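You operate a simulated robot arm through the tools that you are given. There is no shell and no other tool. Be economical: measure what you need, move in short steps, check, and stop when the job is done.

You are at the controls of a simulated robot arm. One attempt, no reset.

## Task
Fit the white cord lock into the clamped rail, then open both clamps.
Fine: the lock is in the making bench drawer; shut it again.

The check looks at the end state, three seconds after you hand in, the way a careful person would. Anything else that was tipped, shoved, dropped, spilled or broken makes it a failure.

## Robot
A 7-joint arm with a three-finger gripper on a trunk, on a base that drives. Base frame: it is fixed to the floor where the robot stands at the start and does not move with it; the origin is under the middle of the robot, x ahead of it, y to its left, z up; the surface under the hand at the start is at about z = 0.88. Readings come in m, degrees, newtons and seconds.
With the tool pointing down near the work surface it reaches from about 0.1 to 0.86 m from the robot's upright axis, wherever it stands. Its first joint turns from -166.0 to 166.0 degrees. Places, roughly: blue clamp handle [0.5, 0.6, 1]; making bench drawer [0.6, 0.1, 0.7]; red clamp handle [0.4, 0.7, 1]. Payload 2.94 kg.
Tool frame: the origin (TCP) lies between the finger pads and is the grasp point; the fingertips stand 0.03 m ahead of it; z points along the fingers, y is the line along which they close. The gripper opens to 0.132 m. The gripper's body begins 0.107 m behind the TCP.
Orientation is that of the tool frame in the base frame, as [roll, pitch, yaw] about the fixed x, y, z axes, in that order (R = Rz(yaw) Ry(pitch) Rx(roll)). With the fingers straight down and closing along the base's y, the tool's x points along the base's -x, its y along +y and its z along -z.

## Interface
- The arm moves only by the tool apply_moves. Its argument "moves" is a list of rows, each an object (a shift or turn left out is 0, a gripper value left out holds the last) with "translation": the shift along the tool's x, y, z in m, a list of three; "turn": the turn, a rotation vector about the tool's x, y, z in degrees, a list of three; "gripper": the gripper command, from -1 (shut) to 1 (fully open), values between in proportion. In form: [{"translation": [tx, ty, tz], "turn": [rx, ry, rz], "gripper": gripper}, ...]. A call has 1 to 10 rows; each row is the pose to reach, as a shift and turn from the pose commanded when the call began, along the tool's axes at that moment. Rows are played at 5 a second. More than 0.05 m and 8.6 degrees between two rows, or a gripper value outside its range, and nothing of the call is played. A pose out of reach is approached as far as the arm can. The call stops where the force on the tool passes 40 N (or 10 N more than at its start, if that is more) or the arm is blocked; 0.2 s more then pass. Each finger halts on what it meets, pressing with about 40 N; the grip force reading is that of the motor and also rises with nothing between the fingers. The clock runs only during rows and for 0.2 s after the last one: add rows that repeat a pose to give the fingers time. It gives the time, the measured TCP pose, the force on the tool (base axes), the opening and the grip force at its end, in the units of the frame above (readings bear some noise), with the torque about the TCP (base axes, N m) and any sound that the robot's microphone picked up.
- Cameras (640 x 400 px; columns grow to the right, rows downward): "scene" is now at [0.0324, 0.2005, 1.927]; the picture's right is [0.12, -0.99, 0.00], its down [-0.90, -0.11, -0.43] and it looks along [0.43, 0.05, -0.90] (base axes); focal length 279 px, centre (320, 200). "wrist" rides on the gripper at [0.072, 0.003, -0.144] in the tool frame; the picture's right is [-0.04, 1.00, 0.00], its down [-0.88, -0.04, -0.48] and it looks along [-0.48, -0.02, 0.88] (tool axes); focal length 256 px, centre (320, 200). There is no depth. A picture from a camera that has moved, and an enlarged one, comes with that camera's place and axes in the base frame and with its lens.
- snapshot(camera): a new picture of that camera. It takes no simulated time.
- move_column(by): slides the trunk up (or, below 0, down) by that many m; the arm and the scene camera ride with it, the base frame stays. It gives what a move gives, with no picture.
- drive_base(legs): drives the robot by 1 to 6 legs, each [ahead, left, turn to the left] in m, m and degrees, along the robot's own axes; the way and the turn of a leg run together, so that a leg with both is an arc; at most 1.5 m and 180 degrees a leg. The arm and the cameras ride along, it lands a little off, and it stops where it bumps. It gives what a move gives.
- head_to(pan, tilt): turns the head with the scene camera to pan (to the left, within 143 degrees either way) and tilt (down, from -29 to 69), counted from straight ahead of the robot. It gives what a move gives.
- zoom(camera, box): a new picture of the part [left, top, right, bottom] of that camera's present view, enlarged. It takes no simulated time.
- close_job(): hands the job in; it is judged then, once.

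Work in short steps. Places have to be worked out from the pictures, the camera data and where the tool is seen: move nearer, look again, correct. Check each grasp and each placing, and mend what went wrong. You have 120 turns and 82 pictures in all, those below and enlarged ones among them. Open the gripper and draw the arm clear of the work before you hand the job in, unless the task says otherwise; then end with one line.

The tools are called after ">>>" as a command line: name --argument value ..., lists and objects as JSON in quotes. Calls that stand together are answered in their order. apply_moves: Moves the arm, as the interface text tells. Its arguments: {"type":"object","properties":{"moves":{"type":"array","items":{"type":"object","properties":{"translation":{"type":"array","items":{"type":"number"}},"turn":{"type":"array","items":{"type":"number"}},"gripper":{"type":"number"}}}}},"required":["moves"]} The other tools are called the same way: move_column (by) slides the trunk up or down; drive_base (legs) drives the base; head_to (pan, tilt) turns the head that bears the scene camera; snapshot (camera) takes a picture; zoom (camera, box) takes an enlarged picture of a part of a camera's view; close_job () hands the job in.

At the start:

```text
t: 0.0
position: [0.3972, 0.3006, 1.3449]
ee_rot: [180.0, 0.0, 179.9]
force: [-0.1, 0.0, 0.2]
ft_torque: [0.01, 0.0, -0.03]
finger_gap: 0.1319
finger_force: 0.1
trunk travel left (down, up): [-0.45, 0.09]
robot x, y, heading: [-0.001, 0.0, -0.1]
head pan, tilt: [6.8, 64.4]
```

scene: 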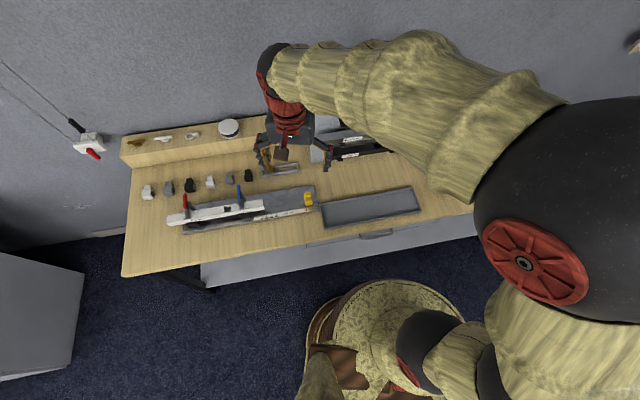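
wrist: 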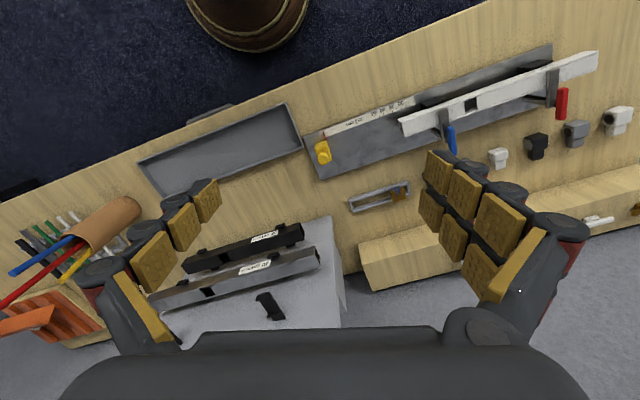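

I see a bench with a clamped white rail (red and blue clamp handles) and a drawer handle at the front edge. I'll zoom in on the rail and on the drawer.

>>> zoom --camera "scene" --box '[120, 160, 330, 290]'

>>> zoom --camera "wrist" --box '[300, 30, 640, 240]'

>>> zoom --camera "scene" --box '[280, 120, 480, 260]'

```text
3.05 times, centred on (225, 225) of scene
camera zoom: at [0.0324, 0.2005, 1.927], right [0.12, -0.99, 0.0], down [-0.9, -0.11, -0.43], along [0.43, 0.05, -0.9], focal length 851 px, centre (610, 124)
```

zoom: 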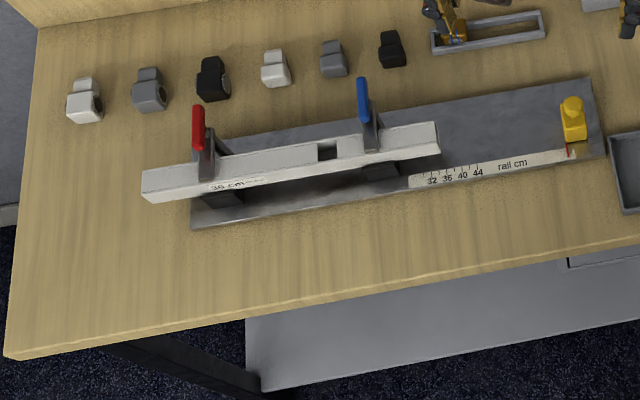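

```text
1.88 times, centred on (470, 135) of wrist
camera zoom: at [0.3258, 0.302, 1.4883], right [0.04, 1.0, 0.0], down [0.88, -0.04, 0.48], along [0.48, -0.02, -0.88], focal length 482 px, centre (38, 322)
```

zoom: 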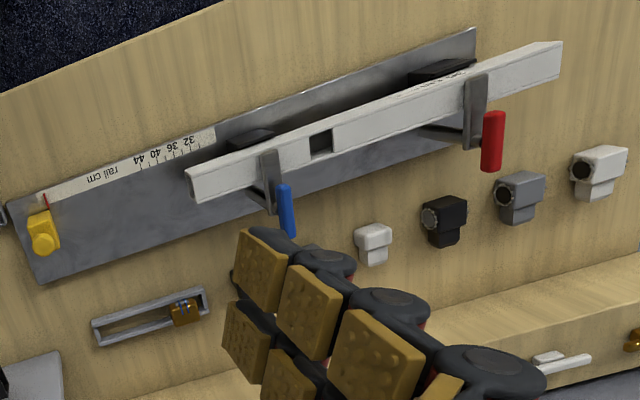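

```text
2.86 times, centred on (380, 190) of scene
camera zoom: at [0.0324, 0.2005, 1.927], right [0.12, -0.99, 0.0], down [-0.9, -0.11, -0.43], along [0.43, 0.05, -0.9], focal length 798 px, centre (149, 229)
```

zoom: 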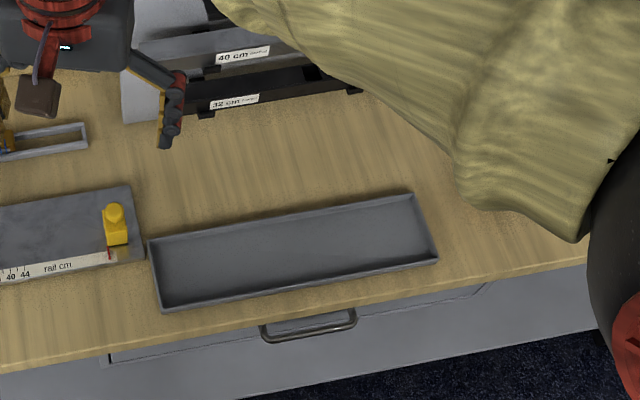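

The bench is turned about 18° to the left, and the drawer handle is near (0.45, 0.0). I want to face the bench squarely and back off, so first I check behind the robot.

>>> head_to --pan 143 --tilt 45

>>> snapshot --camera "scene"

>>> head_to --pan -143 --tilt 45

>>> snapshot --camera "scene"

```text
t: 2.2
position: [0.3962, 0.2994, 1.3451]
ee_rot: [180.0, 0.1, -179.9]
force: [-0.2, 0.0, 0.2]
ft_torque: [-0.03, 0.01, -0.02]
finger_gap: 0.1321
finger_force: 0.0
trunk travel left (down, up): [-0.45, 0.09]
robot x, y, heading: [-0.001, 0.0036, -0.1]
head pan, tilt: [143.0, 45.0]
```

```text
76 pictures are left
camera scene: at [-0.0935, 0.2422, 1.9514], right [0.6, 0.8, 0.0], down [0.56, -0.43, -0.71], along [-0.56, 0.43, -0.71], focal length 279 px, centre (320, 200)
```

scene: 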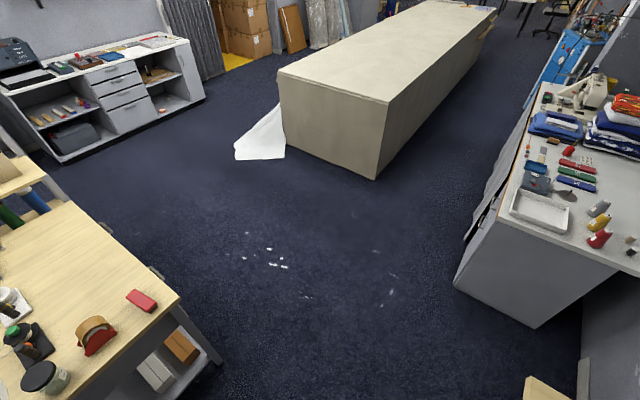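

```text
t: 6.1
position: [0.3964, 0.2999, 1.3455]
ee_rot: [-180.0, 0.0, 180.0]
force: [-0.4, 0.4, 0.0]
ft_torque: [0.03, -0.01, -0.01]
finger_gap: 0.132
finger_force: 0.0
trunk travel left (down, up): [-0.45, 0.09]
robot x, y, heading: [0.0002, -0.001, -0.0]
head pan, tilt: [-143.0, 45.0]
```

```text
75 pictures are left
camera scene: at [-0.0935, 0.1443, 1.9514], right [-0.6, 0.8, 0.0], down [0.56, 0.43, -0.71], along [-0.56, -0.43, -0.71], focal length 279 px, centre (320, 200)
```

scene: 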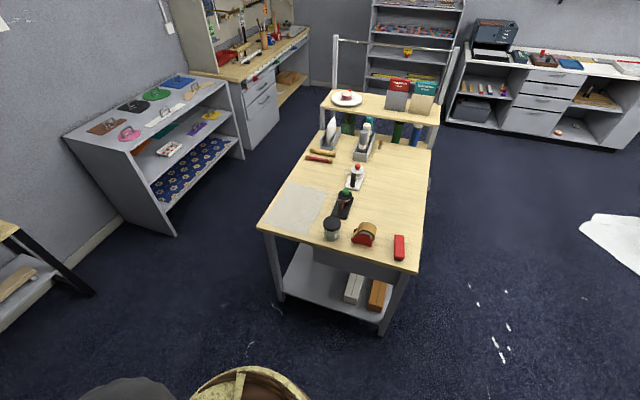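

The nearest table corner is about 0.8 m behind, so backing off about 0.25 m is safe. I turn 18° left, back up a little, and look at the drawer.

>>> drive_base --legs '[[0, 0, 18], [-0.25, -0.05, 0]]'

>>> head_to --pan -10 --tilt 55

>>> snapshot --camera "scene"

>>> snapshot --camera "wrist"

```text
t: 9.0
position: [0.058, 0.2822, 1.346]
ee_rot: [180.0, 0.1, -162.0]
force: [-0.3, -0.8, -0.2]
ft_torque: [0.05, -0.05, 0.05]
finger_gap: 0.1321
finger_force: 0.1
trunk travel left (down, up): [-0.45, 0.09]
robot x, y, heading: [-0.2241, -0.129, 18.2]
head pan, tilt: [-143.0, 45.0]
```

```text
t: 11.1
position: [0.0591, 0.2827, 1.345]
ee_rot: [180.0, 0.1, -161.9]
force: [0.0, 0.0, -1.4]
ft_torque: [-0.02, 0.03, -0.03]
finger_gap: 0.1319
finger_force: 0.1
trunk travel left (down, up): [-0.45, 0.09]
robot x, y, heading: [-0.2265, -0.1246, 18.1]
head pan, tilt: [-10.0, 55.0]
```

```text
74 pictures are left
camera scene: at [-0.2401, 0.059, 1.938], right [0.14, -0.99, 0.0], down [-0.81, -0.11, -0.57], along [0.57, 0.08, -0.82], focal length 279 px, centre (320, 200)
```

scene: 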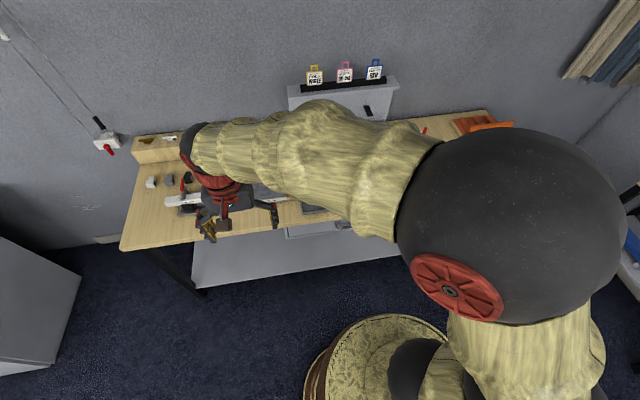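

```text
73 pictures are left
camera wrist: at [-0.0095, 0.262, 1.4884], right [-0.27, 0.96, 0.0], down [0.85, 0.24, 0.48], along [0.46, 0.13, -0.88], focal length 256 px, centre (320, 200)
```

wrist: 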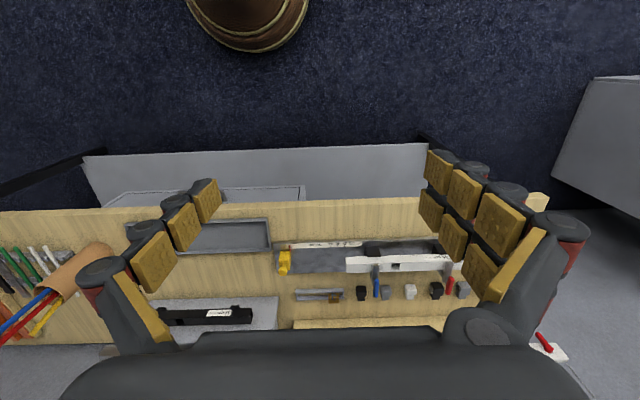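

The robot is now square to the bench, with the handle about 0.7 m ahead and 0.1 m right. I'll bring the hand in front of the drawer and pitch it forward to look at the handle.

>>> apply_moves --moves '[{"translation": [0, -0.045, 0]}, {"translation": [0, -0.09, 0.0]}, {"translation": [0, -0.135, 0.0]}, {"translation": [0, -0.18, 0.0], "turn": [0, -4, 0]}, {"translation": [0, -0.225, 0.0], "turn": [0, -12, 0]}, {"translation": [0, -0.27, 0.0], "turn": [0, -20, 0]}, {"translation": [0, -0.315, 0.0], "turn": [0, -28, 0]}, {"translation": [0, -0.36, 0.0], "turn": [0, -36, 0]}, {"translation": [0, -0.39, 0.03], "turn": [0, -42, 0]}, {"translation": [0, -0.39, 0.075], "turn": [0, -45, 0]}]'

>>> snapshot --camera "wrist"

```text
t: 13.3
position: [0.1806, -0.0892, 1.2705]
ee_rot: [-179.8, 45.2, -161.9]
force: [0.6, -0.3, -0.3]
ft_torque: [-0.02, -0.05, -0.01]
finger_gap: 0.1318
finger_force: 0.0
trunk travel left (down, up): [-0.45, 0.09]
robot x, y, heading: [-0.2232, -0.1249, 18.0]
head pan, tilt: [-10.0, 55.0]
```

```text
72 pictures are left
camera wrist: at [0.0351, -0.1338, 1.3194], right [-0.28, 0.96, 0.03], down [0.28, 0.05, 0.96], along [0.92, 0.28, -0.28], focal length 256 px, centre (320, 200)
```

wrist: 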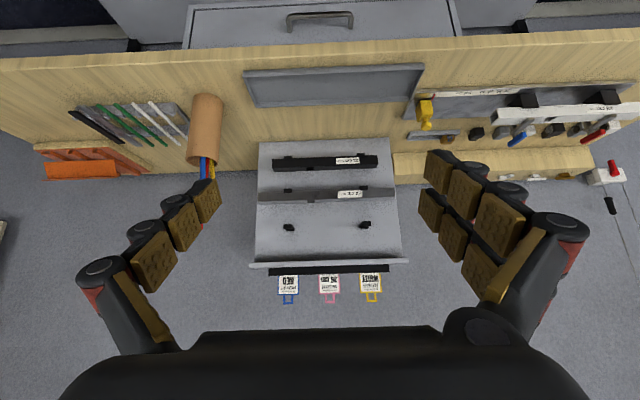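

Triangulating gives the handle bar at about (0.448, 0.006, 0.775), directly under the bench edge. I'll lower the hand, level it and roll it 90° so the fingers close vertically on the bar.

>>> apply_moves --moves '[{"translation": [0.03, 0, 0.0], "turn": [0, -4, 0]}, {"translation": [0.06, 0, 0.01], "turn": [0, -10, 0]}, {"translation": [0.09, 0, 0.03], "turn": [0, -17, 0]}, {"translation": [0.12, 0, 0.06], "turn": [0, -25, 0]}, {"translation": [0.15, 0, 0.09], "turn": [0, -25, 0]}, {"translation": [0.18, 0, 0.12], "turn": [0, -25, 0]}]'

>>> apply_moves --moves '[{"turn": [0, 0, 8.5], "gripper": 0}, {"turn": [0, 0, 17]}, {"turn": [0, 0, 25.5]}, {"turn": [0, 0, 34]}, {"turn": [0, 0, 42.5]}, {"turn": [0, 0, 51]}, {"turn": [0, 0, 59.5]}, {"turn": [0, 0, 68]}, {"turn": [0, 0, 76.5]}, {"turn": [0, 0, 85]}]'

>>> snapshot --camera "wrist"

```text
t: 14.9
position: [0.16, -0.0899, 1.1878]
ee_rot: [-169.8, 72.1, -147.3]
force: [0.1, -0.4, -0.1]
ft_torque: [0.01, -0.03, 0.0]
finger_gap: 0.1318
finger_force: 0.1
out of reach, approached as far as the arm can: row 4, 5, 6
trunk travel left (down, up): [-0.45, 0.09]
robot x, y, heading: [-0.2283, -0.1292, 18.2]
head pan, tilt: [-10.0, 55.0]
stopped in row 6: the arm was blocked; the commanded pose is now the measured one
```

```text
t: 17.1
position: [0.1601, -0.0893, 1.188]
ee_rot: [107.7, 7.8, 114.4]
force: [-0.9, 0.0, 0.1]
ft_torque: [-0.01, -0.01, 0.02]
finger_gap: 0.0658
finger_force: 0.1
trunk travel left (down, up): [-0.45, 0.09]
robot x, y, heading: [-0.2259, -0.1245, 18.2]
head pan, tilt: [-10.0, 55.0]
```

```text
71 pictures are left
camera wrist: at [0.0047, -0.0748, 1.2238], right [0.24, 0.2, 0.95], down [-0.07, -0.97, 0.23], along [0.97, -0.12, -0.22], focal length 256 px, centre (320, 200)
```

wrist: 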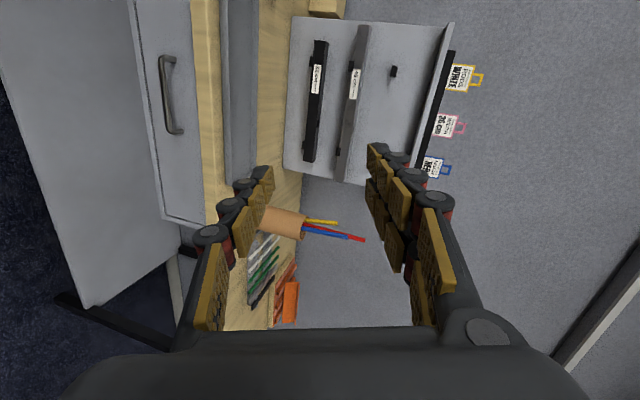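

The bar is clear in view and the roll direction works. I add the remaining 8° of roll and lower the column to bring the hand to handle height.

>>> apply_moves --moves '[{"turn": [0, -3.5, 4]}, {"turn": [0, -3.5, 8]}]'

>>> move_column --by -0.3

>>> snapshot --camera "wrist"

>>> snapshot --camera "scene"

```text
t: 17.7
position: [0.1581, -0.0908, 1.1874]
ee_rot: [107.4, 1.2, 108.4]
force: [-0.2, 0.4, 0.0]
ft_torque: [0.01, 0.02, 0.0]
finger_gap: 0.0659
finger_force: 0.1
trunk travel left (down, up): [-0.45, 0.09]
robot x, y, heading: [-0.225, -0.1273, 18.2]
head pan, tilt: [-10.0, 55.0]
```

```text
t: 20.7
position: [0.159, -0.0893, 0.8884]
ee_rot: [107.2, 1.3, 108.5]
force: [0.3, -1.1, 0.8]
ft_torque: [0.02, 0.0, 0.05]
finger_gap: 0.0658
finger_force: 0.1
trunk travel left (down, up): [-0.15, 0.39]
robot x, y, heading: [-0.2274, -0.1271, 18.0]
head pan, tilt: [-10.0, 55.0]
```

```text
70 pictures are left
camera wrist: at [0.0076, -0.064, 0.9313], right [0.29, 0.07, 0.95], down [-0.16, -0.98, 0.13], along [0.94, -0.19, -0.27], focal length 256 px, centre (320, 200)
```

wrist: 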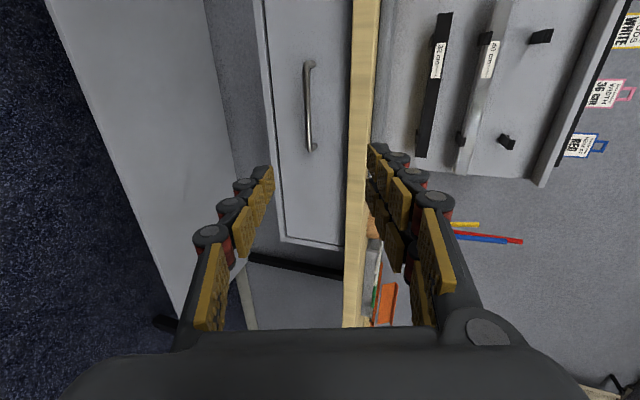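

```text
69 pictures are left
camera scene: at [-0.2402, 0.0588, 1.6381], right [0.14, -0.99, 0.0], down [-0.81, -0.12, -0.57], along [0.57, 0.08, -0.82], focal length 279 px, centre (320, 200)
```

scene: 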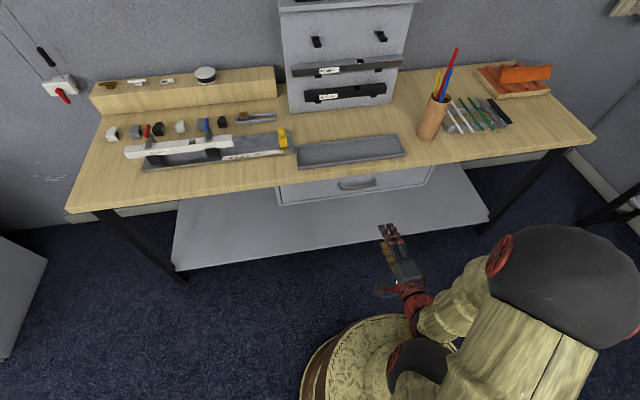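

The handle now reads at about (0.455, 0.012, 0.77), which is 0.33 m along the tool axis and 0.02 m low in tool y. I approach most of the way and check.

>>> apply_moves --moves '[{"translation": [0.001, -0.005, 0.045]}, {"translation": [0.002, -0.01, 0.09]}, {"translation": [0.003, -0.015, 0.135]}, {"translation": [0.004, -0.02, 0.18]}, {"translation": [0.004, -0.02, 0.225]}, {"translation": [0.004, -0.02, 0.255]}]'

>>> snapshot --camera "wrist"

```text
t: 22.1
position: [0.3843, -0.0129, 0.7915]
ee_rot: [107.3, 1.2, 108.8]
force: [-0.1, 0.2, 0.1]
ft_torque: [0.03, 0.06, 0.01]
finger_gap: 0.0659
finger_force: 0.0
trunk travel left (down, up): [-0.15, 0.39]
robot x, y, heading: [-0.226, -0.1259, 17.9]
head pan, tilt: [-10.0, 55.0]
```

```text
68 pictures are left
camera wrist: at [0.2336, 0.0117, 0.8351], right [0.29, 0.07, 0.95], down [-0.16, -0.98, 0.12], along [0.94, -0.19, -0.27], focal length 256 px, centre (320, 200)
```

wrist: 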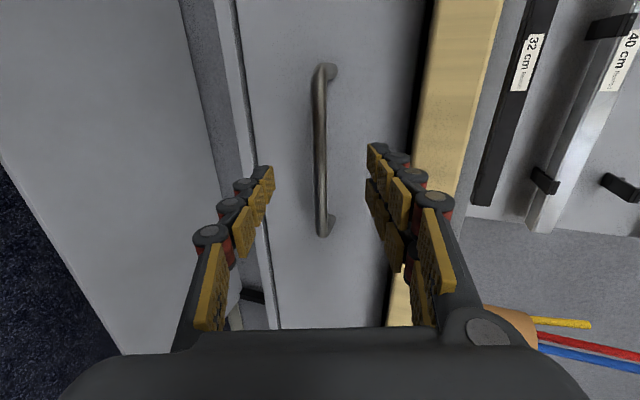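

The bar is centered between the fingers and about 0.08 m ahead of the TCP. I advance 0.066 m and close.

>>> apply_moves --moves '[{"translation": [0.0, 0, 0.035]}, {"translation": [0, 0, 0.066]}, {"translation": [0, 0, 0.066], "gripper": -1}, {"translation": [0, 0, 0.066], "gripper": -1}, {"translation": [0, 0, 0.066], "gripper": -1}, {"translation": [0, 0, 0.066], "gripper": -1}, {"translation": [0, 0, 0.066], "gripper": -1}]'

>>> snapshot --camera "wrist"

```text
t: 23.7
position: [0.4302, -0.0025, 0.7766]
ee_rot: [107.0, 1.1, 109.0]
force: [-0.1, 3.5, 18.9]
ft_torque: [0.9, 0.19, -0.01]
finger_gap: 0.0112
finger_force: 27.0
out of reach, approached as far as the arm can: row 1, 2, 3, 4, 5, 6, 7
trunk travel left (down, up): [-0.15, 0.39]
robot x, y, heading: [-0.2256, -0.1271, 18.3]
head pan, tilt: [-10.0, 55.0]
```

```text
67 pictures are left
camera wrist: at [0.2779, 0.0208, 0.8198], right [0.28, 0.07, 0.96], down [-0.15, -0.98, 0.12], along [0.95, -0.18, -0.27], focal length 256 px, centre (320, 200)
```

wrist: 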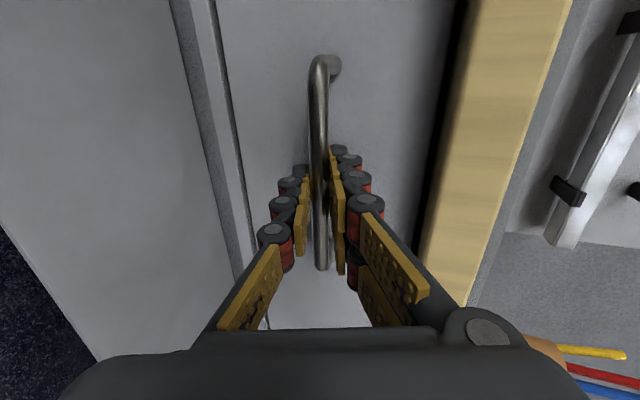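

The bar is gripped with a gap of 0.011 m. I pull straight out along the bench normal.

>>> apply_moves --moves '[{"translation": [0, -0.006, -0.019]}, {"translation": [0, -0.012, -0.038]}, {"translation": [0, -0.0178, -0.057]}, {"translation": [0, -0.0238, -0.076]}, {"translation": [0, -0.0297, -0.0955]}, {"translation": [0, -0.0356, -0.115]}, {"translation": [0, -0.0416, -0.134]}, {"translation": [0, -0.0475, -0.153]}, {"translation": [0, -0.0535, -0.172]}, {"translation": [0, -0.0594, -0.191]}]'

>>> snapshot --camera "scene"

```text
t: 24.7
position: [0.3624, -0.0239, 0.7757]
ee_rot: [106.7, 1.3, 108.6]
force: [-0.2, 5.1, 7.3]
ft_torque: [1.15, 0.35, -0.19]
finger_gap: 0.0107
finger_force: 38.1
trunk travel left (down, up): [-0.15, 0.39]
robot x, y, heading: [-0.2241, -0.1276, 18.0]
head pan, tilt: [-10.0, 55.0]
stopped in row 4: the force on the tool passed its limit at 42 N (the readings are from after the stop); the commanded pose is now the measured one
```

```text
66 pictures are left
camera scene: at [-0.2397, 0.0596, 1.6376], right [0.14, -0.99, 0.0], down [-0.81, -0.12, -0.57], along [0.57, 0.08, -0.82], focal length 279 px, centre (320, 200)
```

scene: 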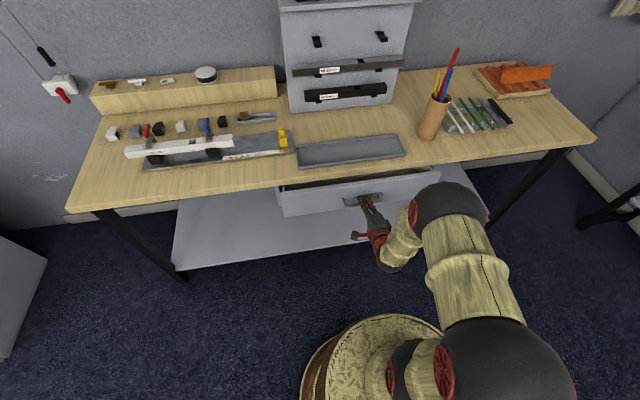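

The drawer moved about 7 cm before the force limit tripped. I continue with smaller steps.

>>> apply_moves --moves '[{"translation": [0, -0.003, -0.01]}, {"translation": [0, -0.006, -0.02]}, {"translation": [0, -0.009, -0.03]}, {"translation": [0, -0.012, -0.04]}, {"translation": [0, -0.015, -0.05]}, {"translation": [0, -0.018, -0.06]}, {"translation": [0, -0.021, -0.07]}, {"translation": [0, -0.024, -0.08]}, {"translation": [0, -0.027, -0.09]}, {"translation": [0, -0.03, -0.1]}]'

>>> snapshot --camera "scene"

```text
t: 26.9
position: [0.2605, -0.0587, 0.7763]
ee_rot: [107.0, 1.3, 108.6]
force: [-5.1, 18.5, 20.4]
ft_torque: [1.31, 0.28, -0.05]
finger_gap: 0.0111
finger_force: 37.8
trunk travel left (down, up): [-0.15, 0.39]
robot x, y, heading: [-0.2239, -0.1252, 18.0]
head pan, tilt: [-10.0, 55.0]
```

```text
65 pictures are left
camera scene: at [-0.2418, 0.0601, 1.6379], right [0.14, -0.99, 0.0], down [-0.81, -0.12, -0.57], along [0.57, 0.08, -0.82], focal length 279 px, centre (320, 200)
```

scene: 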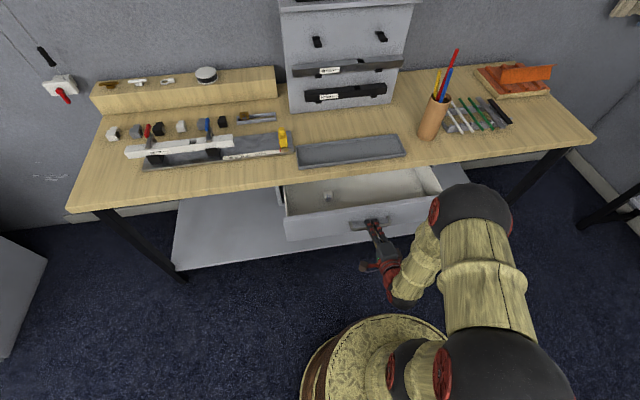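

The drawer is about 18 cm open and a small white piece is visible at (327,196). I open a little more and zoom in.

>>> apply_moves --moves '[{"translation": [0, -0.003, -0.01]}, {"translation": [0, -0.006, -0.02]}, {"translation": [0, -0.009, -0.03]}, {"translation": [0, -0.012, -0.04]}, {"translation": [0, -0.015, -0.05]}, {"translation": [0, -0.018, -0.06]}, {"translation": [0, -0.021, -0.07]}]'

>>> zoom --camera "scene" --box '[260, 150, 460, 270]'

```text
t: 28.0
position: [0.226, -0.0726, 0.7772]
ee_rot: [107.1, 1.7, 108.9]
force: [-2.0, 3.1, -19.0]
ft_torque: [1.32, 0.46, 0.87]
finger_gap: 0.0114
finger_force: 37.3
trunk travel left (down, up): [-0.15, 0.39]
robot x, y, heading: [-0.2279, -0.124, 18.0]
head pan, tilt: [-10.0, 55.0]
stopped in row 5: the force on the tool passed its limit at 55 N (the readings are from after the stop); the commanded pose is now the measured one
```

```text
3.20 times, centred on (360, 210) of scene
camera zoom: at [-0.2399, 0.0593, 1.6376], right [0.14, -0.99, 0.0], down [-0.81, -0.12, -0.57], along [0.57, 0.08, -0.82], focal length 894 px, centre (192, 168)
```

zoom: 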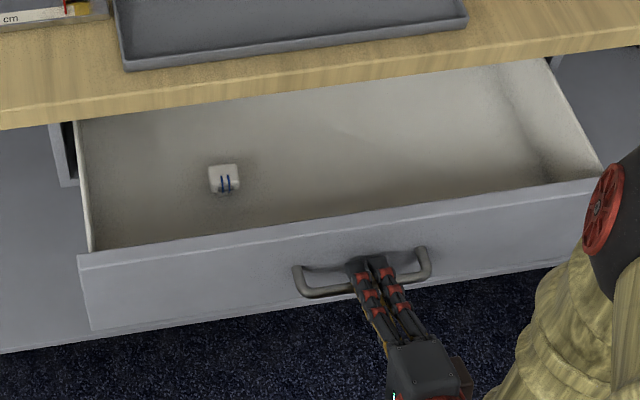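

The drawer has reached its stop and the white lock with two blue marks lies in it near (0.39, 0.11). I release the handle and retreat, and zoom on the rail as well.

>>> apply_moves --moves '[{"gripper": 0}, {"gripper": 0}, {"gripper": 0}, {"gripper": 0}, {"translation": [0, 0, -0.04]}, {"translation": [0, 0, -0.08]}, {"translation": [0, 0.03, -0.1]}]'

>>> zoom --camera "scene" --box '[90, 90, 310, 190]'

>>> zoom --camera "scene" --box '[280, 160, 380, 220]'

```text
t: 29.3
position: [0.2254, -0.1011, 0.8104]
ee_rot: [103.3, 5.3, 109.2]
force: [0.0, -3.0, -18.0]
ft_torque: [0.12, 0.3, 0.17]
finger_gap: 0.0771
finger_force: 8.1
trunk travel left (down, up): [-0.15, 0.39]
robot x, y, heading: [-0.2245, -0.1207, 18.2]
head pan, tilt: [-10.0, 55.0]
stopped in row 6: the force on the tool passed its limit at 140 N (the readings are from after the stop); the commanded pose is now the measured one
```

```text
2.91 times, centred on (200, 140) of scene
camera zoom: at [-0.2395, 0.0587, 1.6378], right [0.14, -0.99, 0.0], down [-0.81, -0.12, -0.57], along [0.57, 0.08, -0.82], focal length 813 px, centre (669, 374)
```

zoom: 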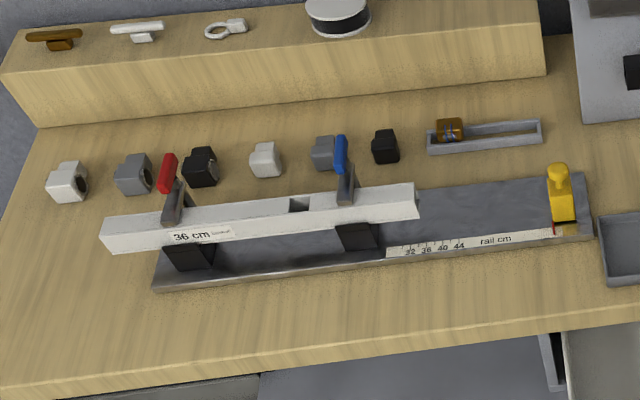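

```text
6.40 times, centred on (330, 190) of scene
camera zoom: at [-0.2395, 0.0587, 1.6378], right [0.14, -0.99, 0.0], down [-0.81, -0.12, -0.57], along [0.57, 0.08, -0.82], focal length 1788 px, centre (256, 264)
```

zoom: 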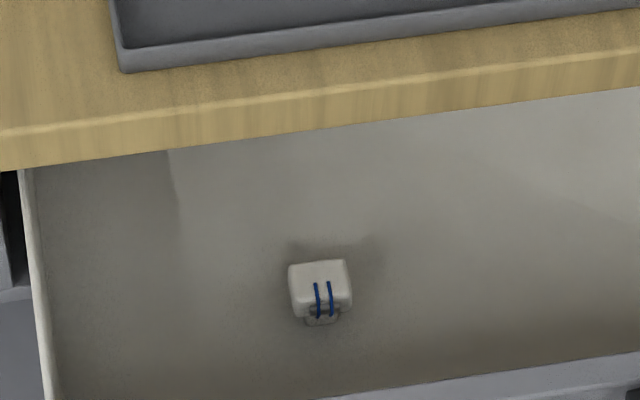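

The retreat hit a high force, so something blocks it. I look at the hand from both cameras before moving again.

>>> snapshot --camera "wrist"

>>> snapshot --camera "scene"

```text
61 pictures are left
camera wrist: at [0.0711, -0.0766, 0.8396], right [0.2, 0.12, 0.97], down [-0.16, -0.98, 0.15], along [0.97, -0.19, -0.18], focal length 256 px, centre (320, 200)
```

wrist: 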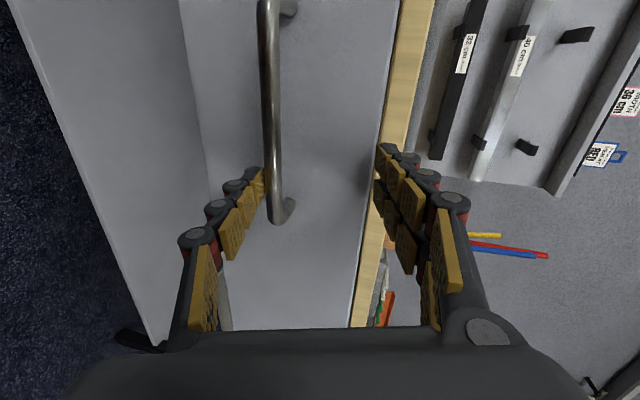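

```text
60 pictures are left
camera scene: at [-0.2395, 0.0587, 1.6378], right [0.14, -0.99, 0.0], down [-0.81, -0.12, -0.57], along [0.57, 0.08, -0.82], focal length 279 px, centre (320, 200)
```

scene: 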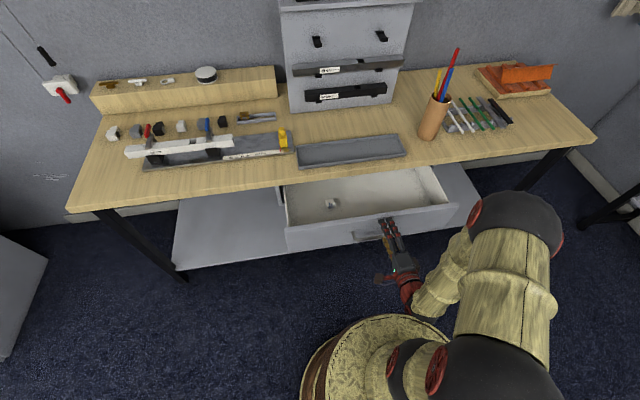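

The bar is pressing on the lower finger because the hand rose. I lower the hand slightly, then back off with the base instead of the arm.

>>> apply_moves --moves '[{"translation": [0, -0.01, 0], "gripper": 0.1}, {"translation": [0, -0.02, 0], "gripper": 0.1}, {"translation": [0, -0.023, 0], "gripper": 0.1}]'

>>> snapshot --camera "wrist"

```text
t: 30.1
position: [0.2233, -0.106, 0.7917]
ee_rot: [102.8, 5.5, 109.1]
force: [-0.3, -0.2, -0.8]
ft_torque: [-0.01, -0.04, -0.03]
finger_gap: 0.0728
finger_force: 0.1
trunk travel left (down, up): [-0.15, 0.39]
robot x, y, heading: [-0.226, -0.1279, 18.0]
head pan, tilt: [-10.0, 55.0]
```

```text
59 pictures are left
camera wrist: at [0.069, -0.0814, 0.8196], right [0.19, 0.12, 0.97], down [-0.16, -0.97, 0.15], along [0.97, -0.19, -0.17], focal length 256 px, centre (320, 200)
```

wrist: 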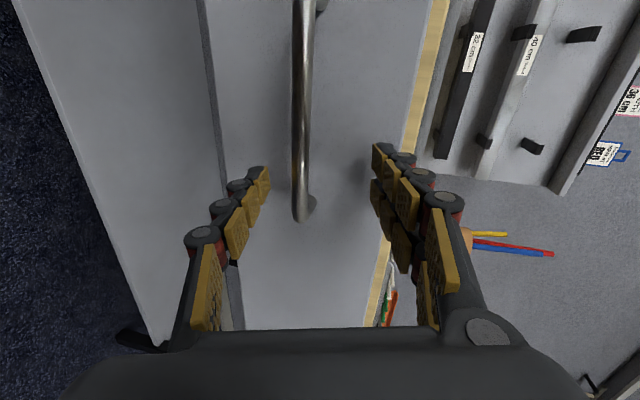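

The hand is free of the bar now. I drive back 0.12 m and then raise the column.

>>> drive_base --legs '[[-0.12, 0, 0]]'

>>> move_column --by 0.3

>>> snapshot --camera "scene"

```text
t: 31.4
position: [0.1099, -0.1432, 0.7912]
ee_rot: [102.9, 5.6, 109.3]
force: [0.0, 0.3, 1.4]
ft_torque: [0.02, -0.04, 0.01]
finger_gap: 0.0724
finger_force: 0.1
trunk travel left (down, up): [-0.15, 0.39]
robot x, y, heading: [-0.3405, -0.1646, 18.1]
head pan, tilt: [-10.0, 55.0]
```

```text
t: 34.4
position: [0.1099, -0.1439, 1.0929]
ee_rot: [102.8, 5.6, 109.2]
force: [-0.1, 0.1, 0.0]
ft_torque: [-0.04, -0.01, 0.02]
finger_gap: 0.0726
finger_force: 0.1
trunk travel left (down, up): [-0.45, 0.09]
robot x, y, heading: [-0.3407, -0.1611, 18.4]
head pan, tilt: [-10.0, 55.0]
```

```text
58 pictures are left
camera scene: at [-0.3551, 0.0215, 1.9379], right [0.14, -0.99, 0.0], down [-0.81, -0.12, -0.57], along [0.57, 0.08, -0.82], focal length 279 px, centre (320, 200)
```

scene: 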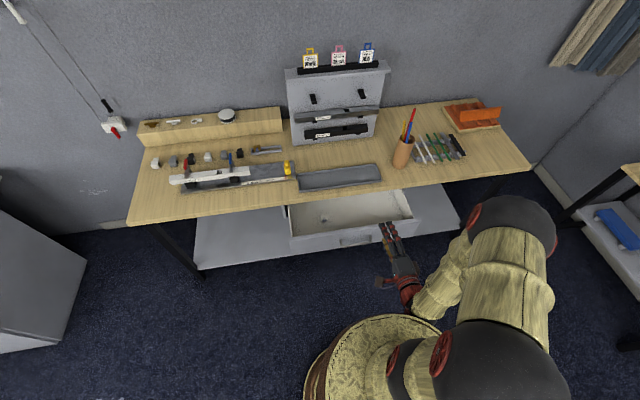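

I roll the hand back so the fingers close sideways, then pitch it downward over the drawer.

>>> apply_moves --moves '[{"turn": [0, 0, -8.5]}, {"turn": [0, 0, -17]}, {"turn": [0, 0, -25.5]}, {"turn": [0, 0, -34]}, {"turn": [0, 0, -42.5]}, {"turn": [0, 0, -51]}, {"turn": [0, 0, -59.5]}, {"turn": [0, 0, -68]}, {"turn": [0, 0, -76.5]}, {"turn": [0, 0, -85]}]'

>>> apply_moves --moves '[{"translation": [-0.01, 0.01, 0.01], "turn": [0, 8, 0]}, {"translation": [-0.02, 0.03, 0.03], "turn": [0, 16, 0]}, {"translation": [-0.03, 0.05, 0.06], "turn": [0, 24, 0]}, {"translation": [-0.03, 0.07, 0.1], "turn": [0, 32, 0]}, {"translation": [-0.03, 0.09, 0.14], "turn": [0, 40, 0]}, {"translation": [-0.03, 0.11, 0.18], "turn": [0, 45, 0]}]'

>>> snapshot --camera "wrist"

```text
t: 36.6
position: [0.144, -0.1675, 1.1539]
ee_rot: [174.4, 75.7, -166.4]
force: [0.8, -0.4, 0.0]
ft_torque: [-0.03, 0.03, -0.03]
finger_gap: 0.0724
finger_force: 0.0
out of reach, approached as far as the arm can: row 9, 10
trunk travel left (down, up): [-0.45, 0.09]
robot x, y, heading: [-0.3419, -0.1617, 18.4]
head pan, tilt: [-10.0, 55.0]
```

```text
t: 38.0
position: [0.2802, -0.0074, 1.1351]
ee_rot: [-179.0, 31.3, -161.4]
force: [-4.7, -1.7, -8.3]
ft_torque: [0.16, -0.83, -0.01]
finger_gap: 0.0722
finger_force: 0.1
trunk travel left (down, up): [-0.45, 0.09]
robot x, y, heading: [-0.3399, -0.1625, 18.0]
head pan, tilt: [-10.0, 55.0]
```

```text
57 pictures are left
camera wrist: at [0.1508, -0.0469, 1.2196], right [-0.27, 0.96, 0.01], down [0.49, 0.13, 0.86], along [0.83, 0.24, -0.5], focal length 256 px, centre (320, 200)
```

wrist: 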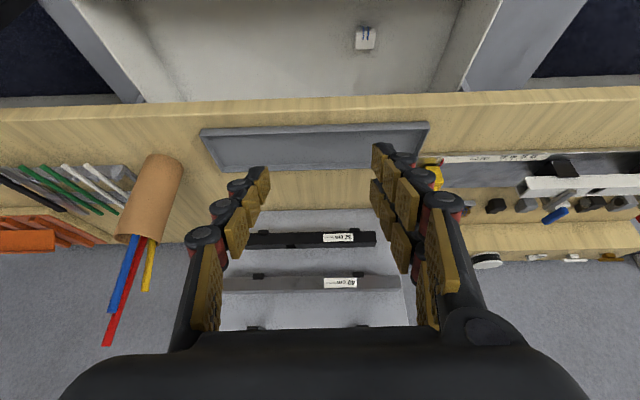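

I put the lock at about (0.374, 0.108, 0.73), some 3 cm in front of the bench edge. I zoom to see its shape.

>>> zoom --camera "wrist" --box '[325, 10, 405, 60]'

>>> zoom --camera "wrist" --box '[430, 140, 640, 270]'

```text
8.00 times, centred on (365, 35) of wrist
camera zoom: at [0.1508, -0.0469, 1.2196], right [-0.27, 0.96, 0.01], down [0.49, 0.13, 0.86], along [0.83, 0.24, -0.5], focal length 2048 px, centre (-40, 1520)
```

zoom: 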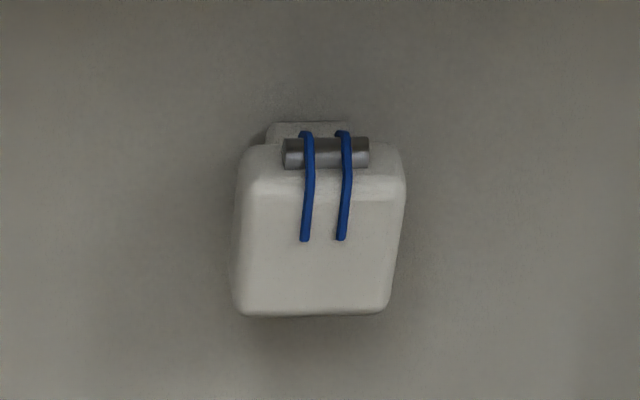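

```text
3.05 times, centred on (535, 205) of wrist
camera zoom: at [0.1508, -0.0469, 1.2196], right [-0.27, 0.96, 0.01], down [0.49, 0.13, 0.86], along [0.83, 0.24, -0.5], focal length 780 px, centre (-335, 185)
```

zoom: 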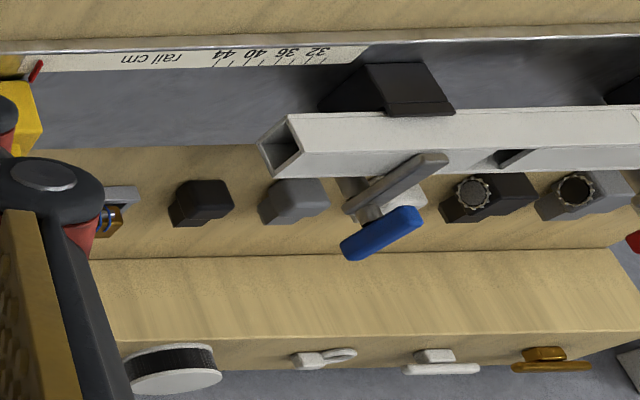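

The lock has a head block (~37 mm) with a narrower foot below and cords over a roller on its front. On the bench sits a sample rail with a fitted brown lock, which I zoom in on for reference along with the rail slot.

>>> zoom --camera "scene" --box '[225, 135, 305, 185]'

>>> zoom --camera "scene" --box '[160, 140, 260, 200]'

```text
8.00 times, centred on (265, 160) of scene
camera zoom: at [-0.3525, 0.023, 1.9373], right [0.14, -0.99, 0.0], down [-0.81, -0.12, -0.57], along [0.57, 0.08, -0.82], focal length 2235 px, centre (760, 520)
```

zoom: 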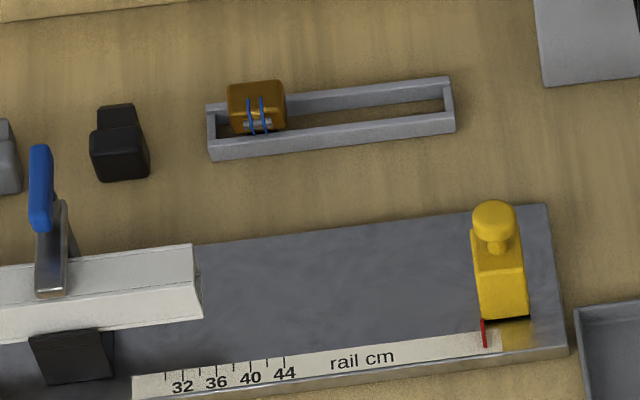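

```text
6.40 times, centred on (210, 170) of scene
camera zoom: at [-0.3525, 0.023, 1.9373], right [0.14, -0.99, 0.0], down [-0.81, -0.12, -0.57], along [0.57, 0.08, -0.82], focal length 1788 px, centre (1024, 392)
```

zoom: 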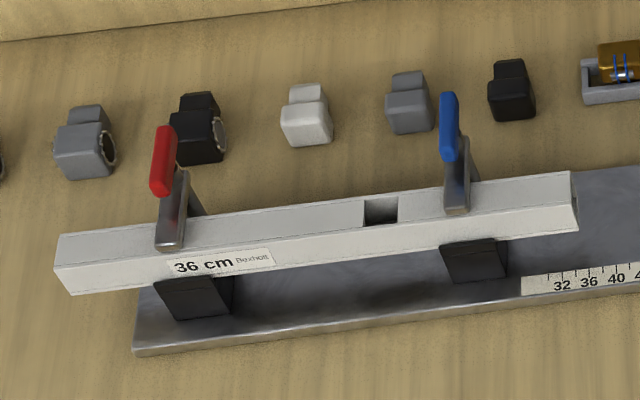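

The sample shows the lock sits with its head on top and cords facing the front, the same way it now lies. I'll keep a 30° lean so the hand clears the bench edge, and descend to about 0.1 m above the lock.

>>> apply_moves --moves '[{"translation": [0.008, 0.012, 0.047]}, {"translation": [0.016, 0.024, 0.094]}, {"translation": [0.024, 0.036, 0.14]}, {"translation": [0.032, 0.048, 0.185]}, {"translation": [0.04, 0.06, 0.23]}, {"translation": [0.047, 0.072, 0.275]}, {"translation": [0.0545, 0.081, 0.315]}]'

>>> snapshot --camera "wrist"

```text
t: 39.6
position: [0.3767, 0.1049, 0.8462]
ee_rot: [-179.2, 32.1, -161.5]
force: [-2.4, 0.2, -5.1]
ft_torque: [-0.28, 0.14, 0.05]
finger_gap: 0.0733
finger_force: 0.3
trunk travel left (down, up): [-0.45, 0.09]
robot x, y, heading: [-0.3378, -0.1637, 18.1]
head pan, tilt: [-10.0, 55.0]
```

```text
52 pictures are left
camera wrist: at [0.2466, 0.0655, 0.9288], right [-0.27, 0.96, 0.01], down [0.48, 0.13, 0.87], along [0.84, 0.24, -0.49], focal length 256 px, centre (320, 200)
```

wrist: 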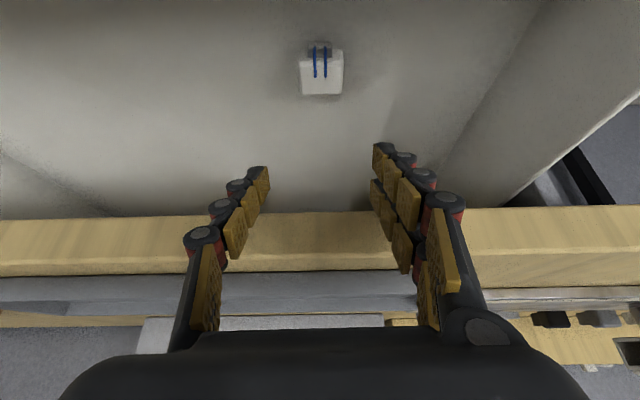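

The lock is centered laterally between the fingers. I go straight down about 0.085 m and check again before the final few centimetres.

>>> apply_moves --moves '[{"translation": [0.018, 0, 0.023]}, {"translation": [0.034, 0, 0.045]}, {"translation": [0.048, 0, 0.069]}]'

>>> snapshot --camera "wrist"

```text
t: 40.4
position: [0.3777, 0.1044, 0.7701]
ee_rot: [-179.3, 32.8, -161.5]
force: [-0.2, 1.9, 30.4]
ft_torque: [-1.63, 4.1, -0.07]
finger_gap: 0.0726
finger_force: 0.1
trunk travel left (down, up): [-0.45, 0.09]
robot x, y, heading: [-0.3406, -0.1613, 18.0]
head pan, tilt: [-10.0, 55.0]
```

```text
51 pictures are left
camera wrist: at [0.2466, 0.0645, 0.851], right [-0.28, 0.96, 0.01], down [0.47, 0.12, 0.88], along [0.84, 0.25, -0.48], focal length 256 px, centre (320, 200)
```

wrist: 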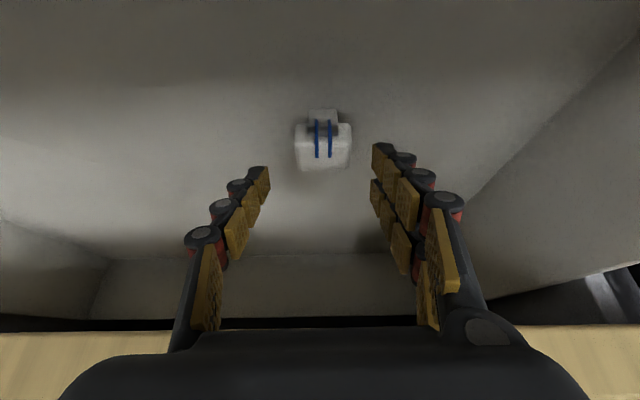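

A 30 N upward force acts about 0.15 m behind the TCP, so the leaning hand's camera is resting on the drawer front. I lift, straighten the tool to about 8° lean, and try again.

>>> apply_moves --moves '[{"translation": [-0.025, 0, -0.038]}, {"translation": [-0.05, 0, -0.075]}, {"translation": [-0.05, 0, -0.075], "turn": [0, 8, 0]}, {"translation": [-0.05, 0, -0.075], "turn": [0, 16, 0]}, {"translation": [-0.05, 0, -0.075], "turn": [0, 24, 0]}]'

>>> snapshot --camera "wrist"

>>> head_to --pan 0 --tilt 55

>>> snapshot --camera "scene"

```text
t: 41.6
position: [0.3609, 0.0813, 0.8498]
ee_rot: [-176.6, 19.5, -161.3]
force: [-0.5, 0.0, -0.6]
ft_torque: [0.03, -0.02, -0.03]
finger_gap: 0.0723
finger_force: 0.1
out of reach, approached as far as the arm can: row 4, 5
trunk travel left (down, up): [-0.45, 0.09]
robot x, y, heading: [-0.3369, -0.1627, 18.2]
head pan, tilt: [-10.0, 55.0]
```

```text
50 pictures are left
camera wrist: at [0.2486, 0.0532, 0.96], right [-0.26, 0.96, -0.04], down [0.64, 0.21, 0.74], along [0.72, 0.17, -0.67], focal length 256 px, centre (320, 200)
```

wrist: 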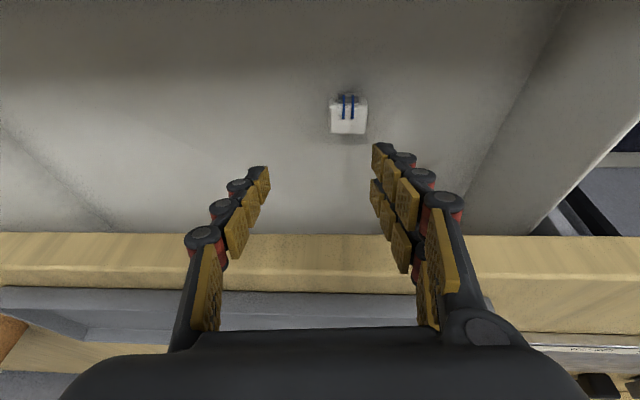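

```text
t: 42.3
position: [0.3617, 0.0817, 0.8486]
ee_rot: [-176.5, 19.4, -161.1]
force: [0.3, -0.1, -0.1]
ft_torque: [0.01, -0.01, 0.0]
finger_gap: 0.073
finger_force: 0.0
trunk travel left (down, up): [-0.45, 0.09]
robot x, y, heading: [-0.3402, -0.1644, 18.3]
head pan, tilt: [0.0, 55.0]
```

```text
49 pictures are left
camera scene: at [-0.3575, 0.0337, 1.938], right [0.31, -0.95, 0.0], down [-0.78, -0.26, -0.57], along [0.54, 0.18, -0.82], focal length 279 px, centre (320, 200)
```

scene: 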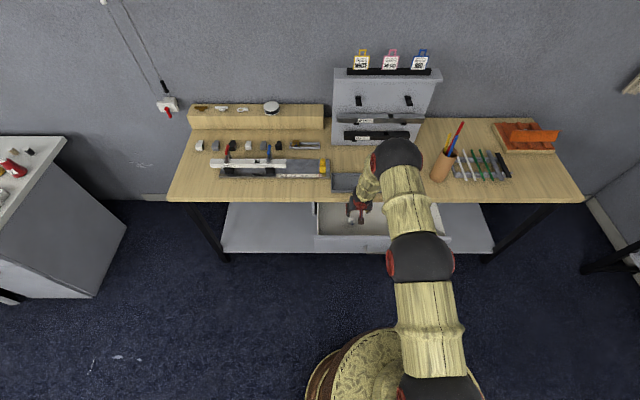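

The arm is at its reach limit here. I raise and retract the hand, drive 0.12 m closer, then lower the column to give the arm room to hold the tool upright.

>>> apply_moves --moves '[{"translation": [-0.012, 0, -0.035]}, {"translation": [-0.025, 0, -0.07]}, {"translation": [-0.043, 0, -0.115]}, {"translation": [-0.01, 0, -0.13]}, {"translation": [0.03, 0, -0.145]}, {"translation": [0.07, 0, -0.163]}]'

>>> drive_base --legs '[[0.12, 0, 0]]'

>>> move_column --by -0.12

>>> snapshot --camera "scene"

```text
t: 43.7
position: [0.2447, 0.0529, 0.9799]
ee_rot: [-176.7, 19.6, -161.7]
force: [-1.0, -0.4, -0.2]
ft_torque: [-0.02, -0.01, 0.02]
finger_gap: 0.0728
finger_force: 0.1
trunk travel left (down, up): [-0.45, 0.09]
robot x, y, heading: [-0.34, -0.1592, 18.1]
head pan, tilt: [0.0, 55.0]
```

```text
t: 44.9
position: [0.3598, 0.0906, 0.9766]
ee_rot: [-176.6, 19.4, -161.7]
force: [0.5, -0.4, -0.9]
ft_torque: [-0.02, 0.01, -0.03]
finger_gap: 0.0726
finger_force: 0.0
trunk travel left (down, up): [-0.45, 0.09]
robot x, y, heading: [-0.2238, -0.1296, 18.2]
head pan, tilt: [0.0, 55.0]
```

```text
t: 46.4
position: [0.3594, 0.0908, 0.8589]
ee_rot: [-176.8, 19.5, -161.7]
force: [0.6, 0.1, 0.7]
ft_torque: [-0.02, -0.03, 0.0]
finger_gap: 0.0726
finger_force: 0.1
trunk travel left (down, up): [-0.33, 0.21]
robot x, y, heading: [-0.2249, -0.1217, 18.0]
head pan, tilt: [0.0, 55.0]
```

```text
48 pictures are left
camera scene: at [-0.2432, 0.0715, 1.8181], right [0.31, -0.95, 0.0], down [-0.78, -0.26, -0.57], along [0.54, 0.18, -0.82], focal length 279 px, centre (320, 200)
```

scene: 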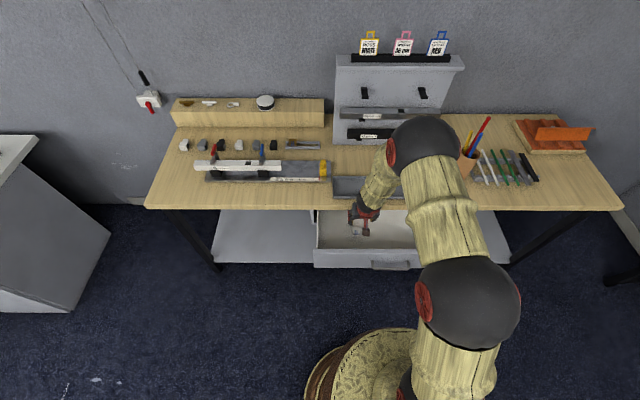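

I straighten the tool to about 8° lean, remove the small roll, and center over the lock.

>>> apply_moves --moves '[{"translation": [-0.005, 0.003, 0.001], "turn": [-1.5, 4, 0]}, {"translation": [-0.01, 0.006, 0.003], "turn": [-3.2, 8, 0]}, {"translation": [-0.015, 0.009, 0.005], "turn": [-3.2, 12, 0]}, {"translation": [-0.015, 0.009, 0.005], "turn": [-3.2, 12, 0]}]'

>>> snapshot --camera "wrist"

```text
t: 47.4
position: [0.3727, 0.1161, 0.8623]
ee_rot: [177.8, 16.4, -161.9]
force: [-9.1, -3.2, -6.6]
ft_torque: [-0.4, 0.25, 0.33]
finger_gap: 0.0715
finger_force: 0.1
out of reach, approached as far as the arm can: row 2, 3
trunk travel left (down, up): [-0.33, 0.21]
robot x, y, heading: [-0.2234, -0.1252, 18.4]
head pan, tilt: [0.0, 55.0]
```

```text
47 pictures are left
camera wrist: at [0.27, 0.0786, 0.9786], right [-0.28, 0.96, 0.05], down [0.69, 0.17, 0.7], along [0.67, 0.23, -0.71], focal length 256 px, centre (320, 200)
```

wrist: 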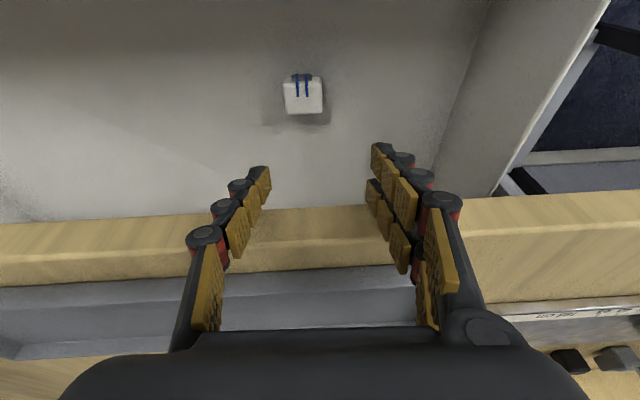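

The arm still can't fully straighten, probably because the trunk is high for a grasp this low. I raise the hand relative to the trunk, then lower the column by 0.15 m more.

>>> apply_moves --moves '[{"translation": [-0.004, 0, -0.04]}, {"translation": [-0.01, 0, -0.08]}, {"translation": [-0.018, 0, -0.12]}, {"translation": [-0.022, 0, -0.15], "turn": [0, 2, 0]}, {"translation": [-0.022, 0, -0.15], "turn": [0, 4, 0]}]'

>>> move_column --by -0.15

>>> snapshot --camera "wrist"

>>> snapshot --camera "scene"

```text
t: 48.6
position: [0.3743, 0.1042, 1.0101]
ee_rot: [-180.0, 3.3, -162.1]
force: [-0.2, 0.4, 0.4]
ft_torque: [0.0, -0.03, 0.03]
finger_gap: 0.0725
finger_force: 0.0
out of reach, approached as far as the arm can: row 1
trunk travel left (down, up): [-0.33, 0.21]
robot x, y, heading: [-0.2268, -0.1222, 18.1]
head pan, tilt: [0.0, 55.0]
```

```text
t: 50.4
position: [0.3737, 0.1042, 0.8601]
ee_rot: [-180.0, 3.5, -162.1]
force: [-0.4, -0.9, 0.5]
ft_torque: [-0.02, -0.01, -0.02]
finger_gap: 0.0727
finger_force: 0.1
trunk travel left (down, up): [-0.18, 0.36]
robot x, y, heading: [-0.2264, -0.1245, 18.2]
head pan, tilt: [0.0, 55.0]
```

```text
46 pictures are left
camera wrist: at [0.2971, 0.0811, 0.999], right [-0.27, 0.96, 0.0], down [0.82, 0.23, 0.53], along [0.51, 0.14, -0.85], focal length 256 px, centre (320, 200)
```

wrist: 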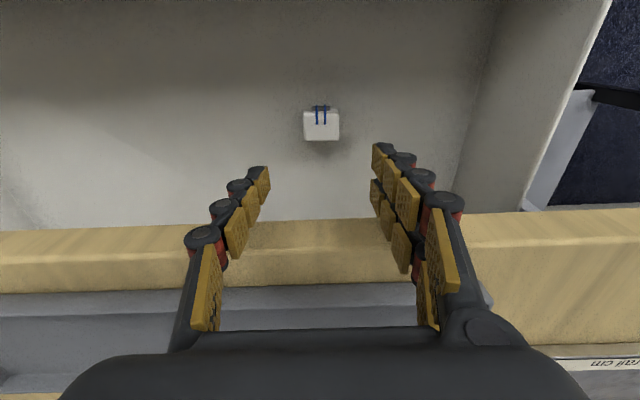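

```text
45 pictures are left
camera scene: at [-0.2432, 0.0715, 1.6681], right [0.31, -0.95, 0.0], down [-0.78, -0.26, -0.57], along [0.54, 0.18, -0.82], focal length 279 px, centre (320, 200)
```

scene: 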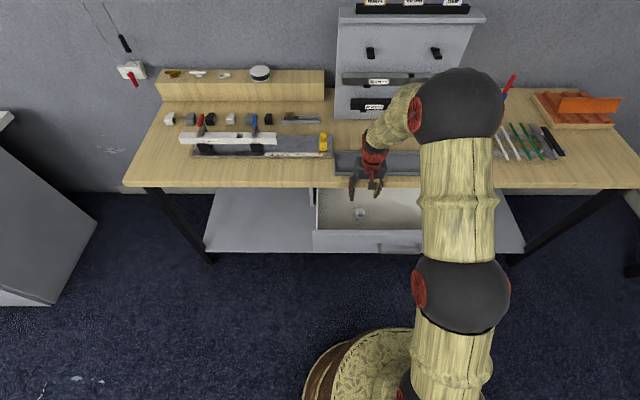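

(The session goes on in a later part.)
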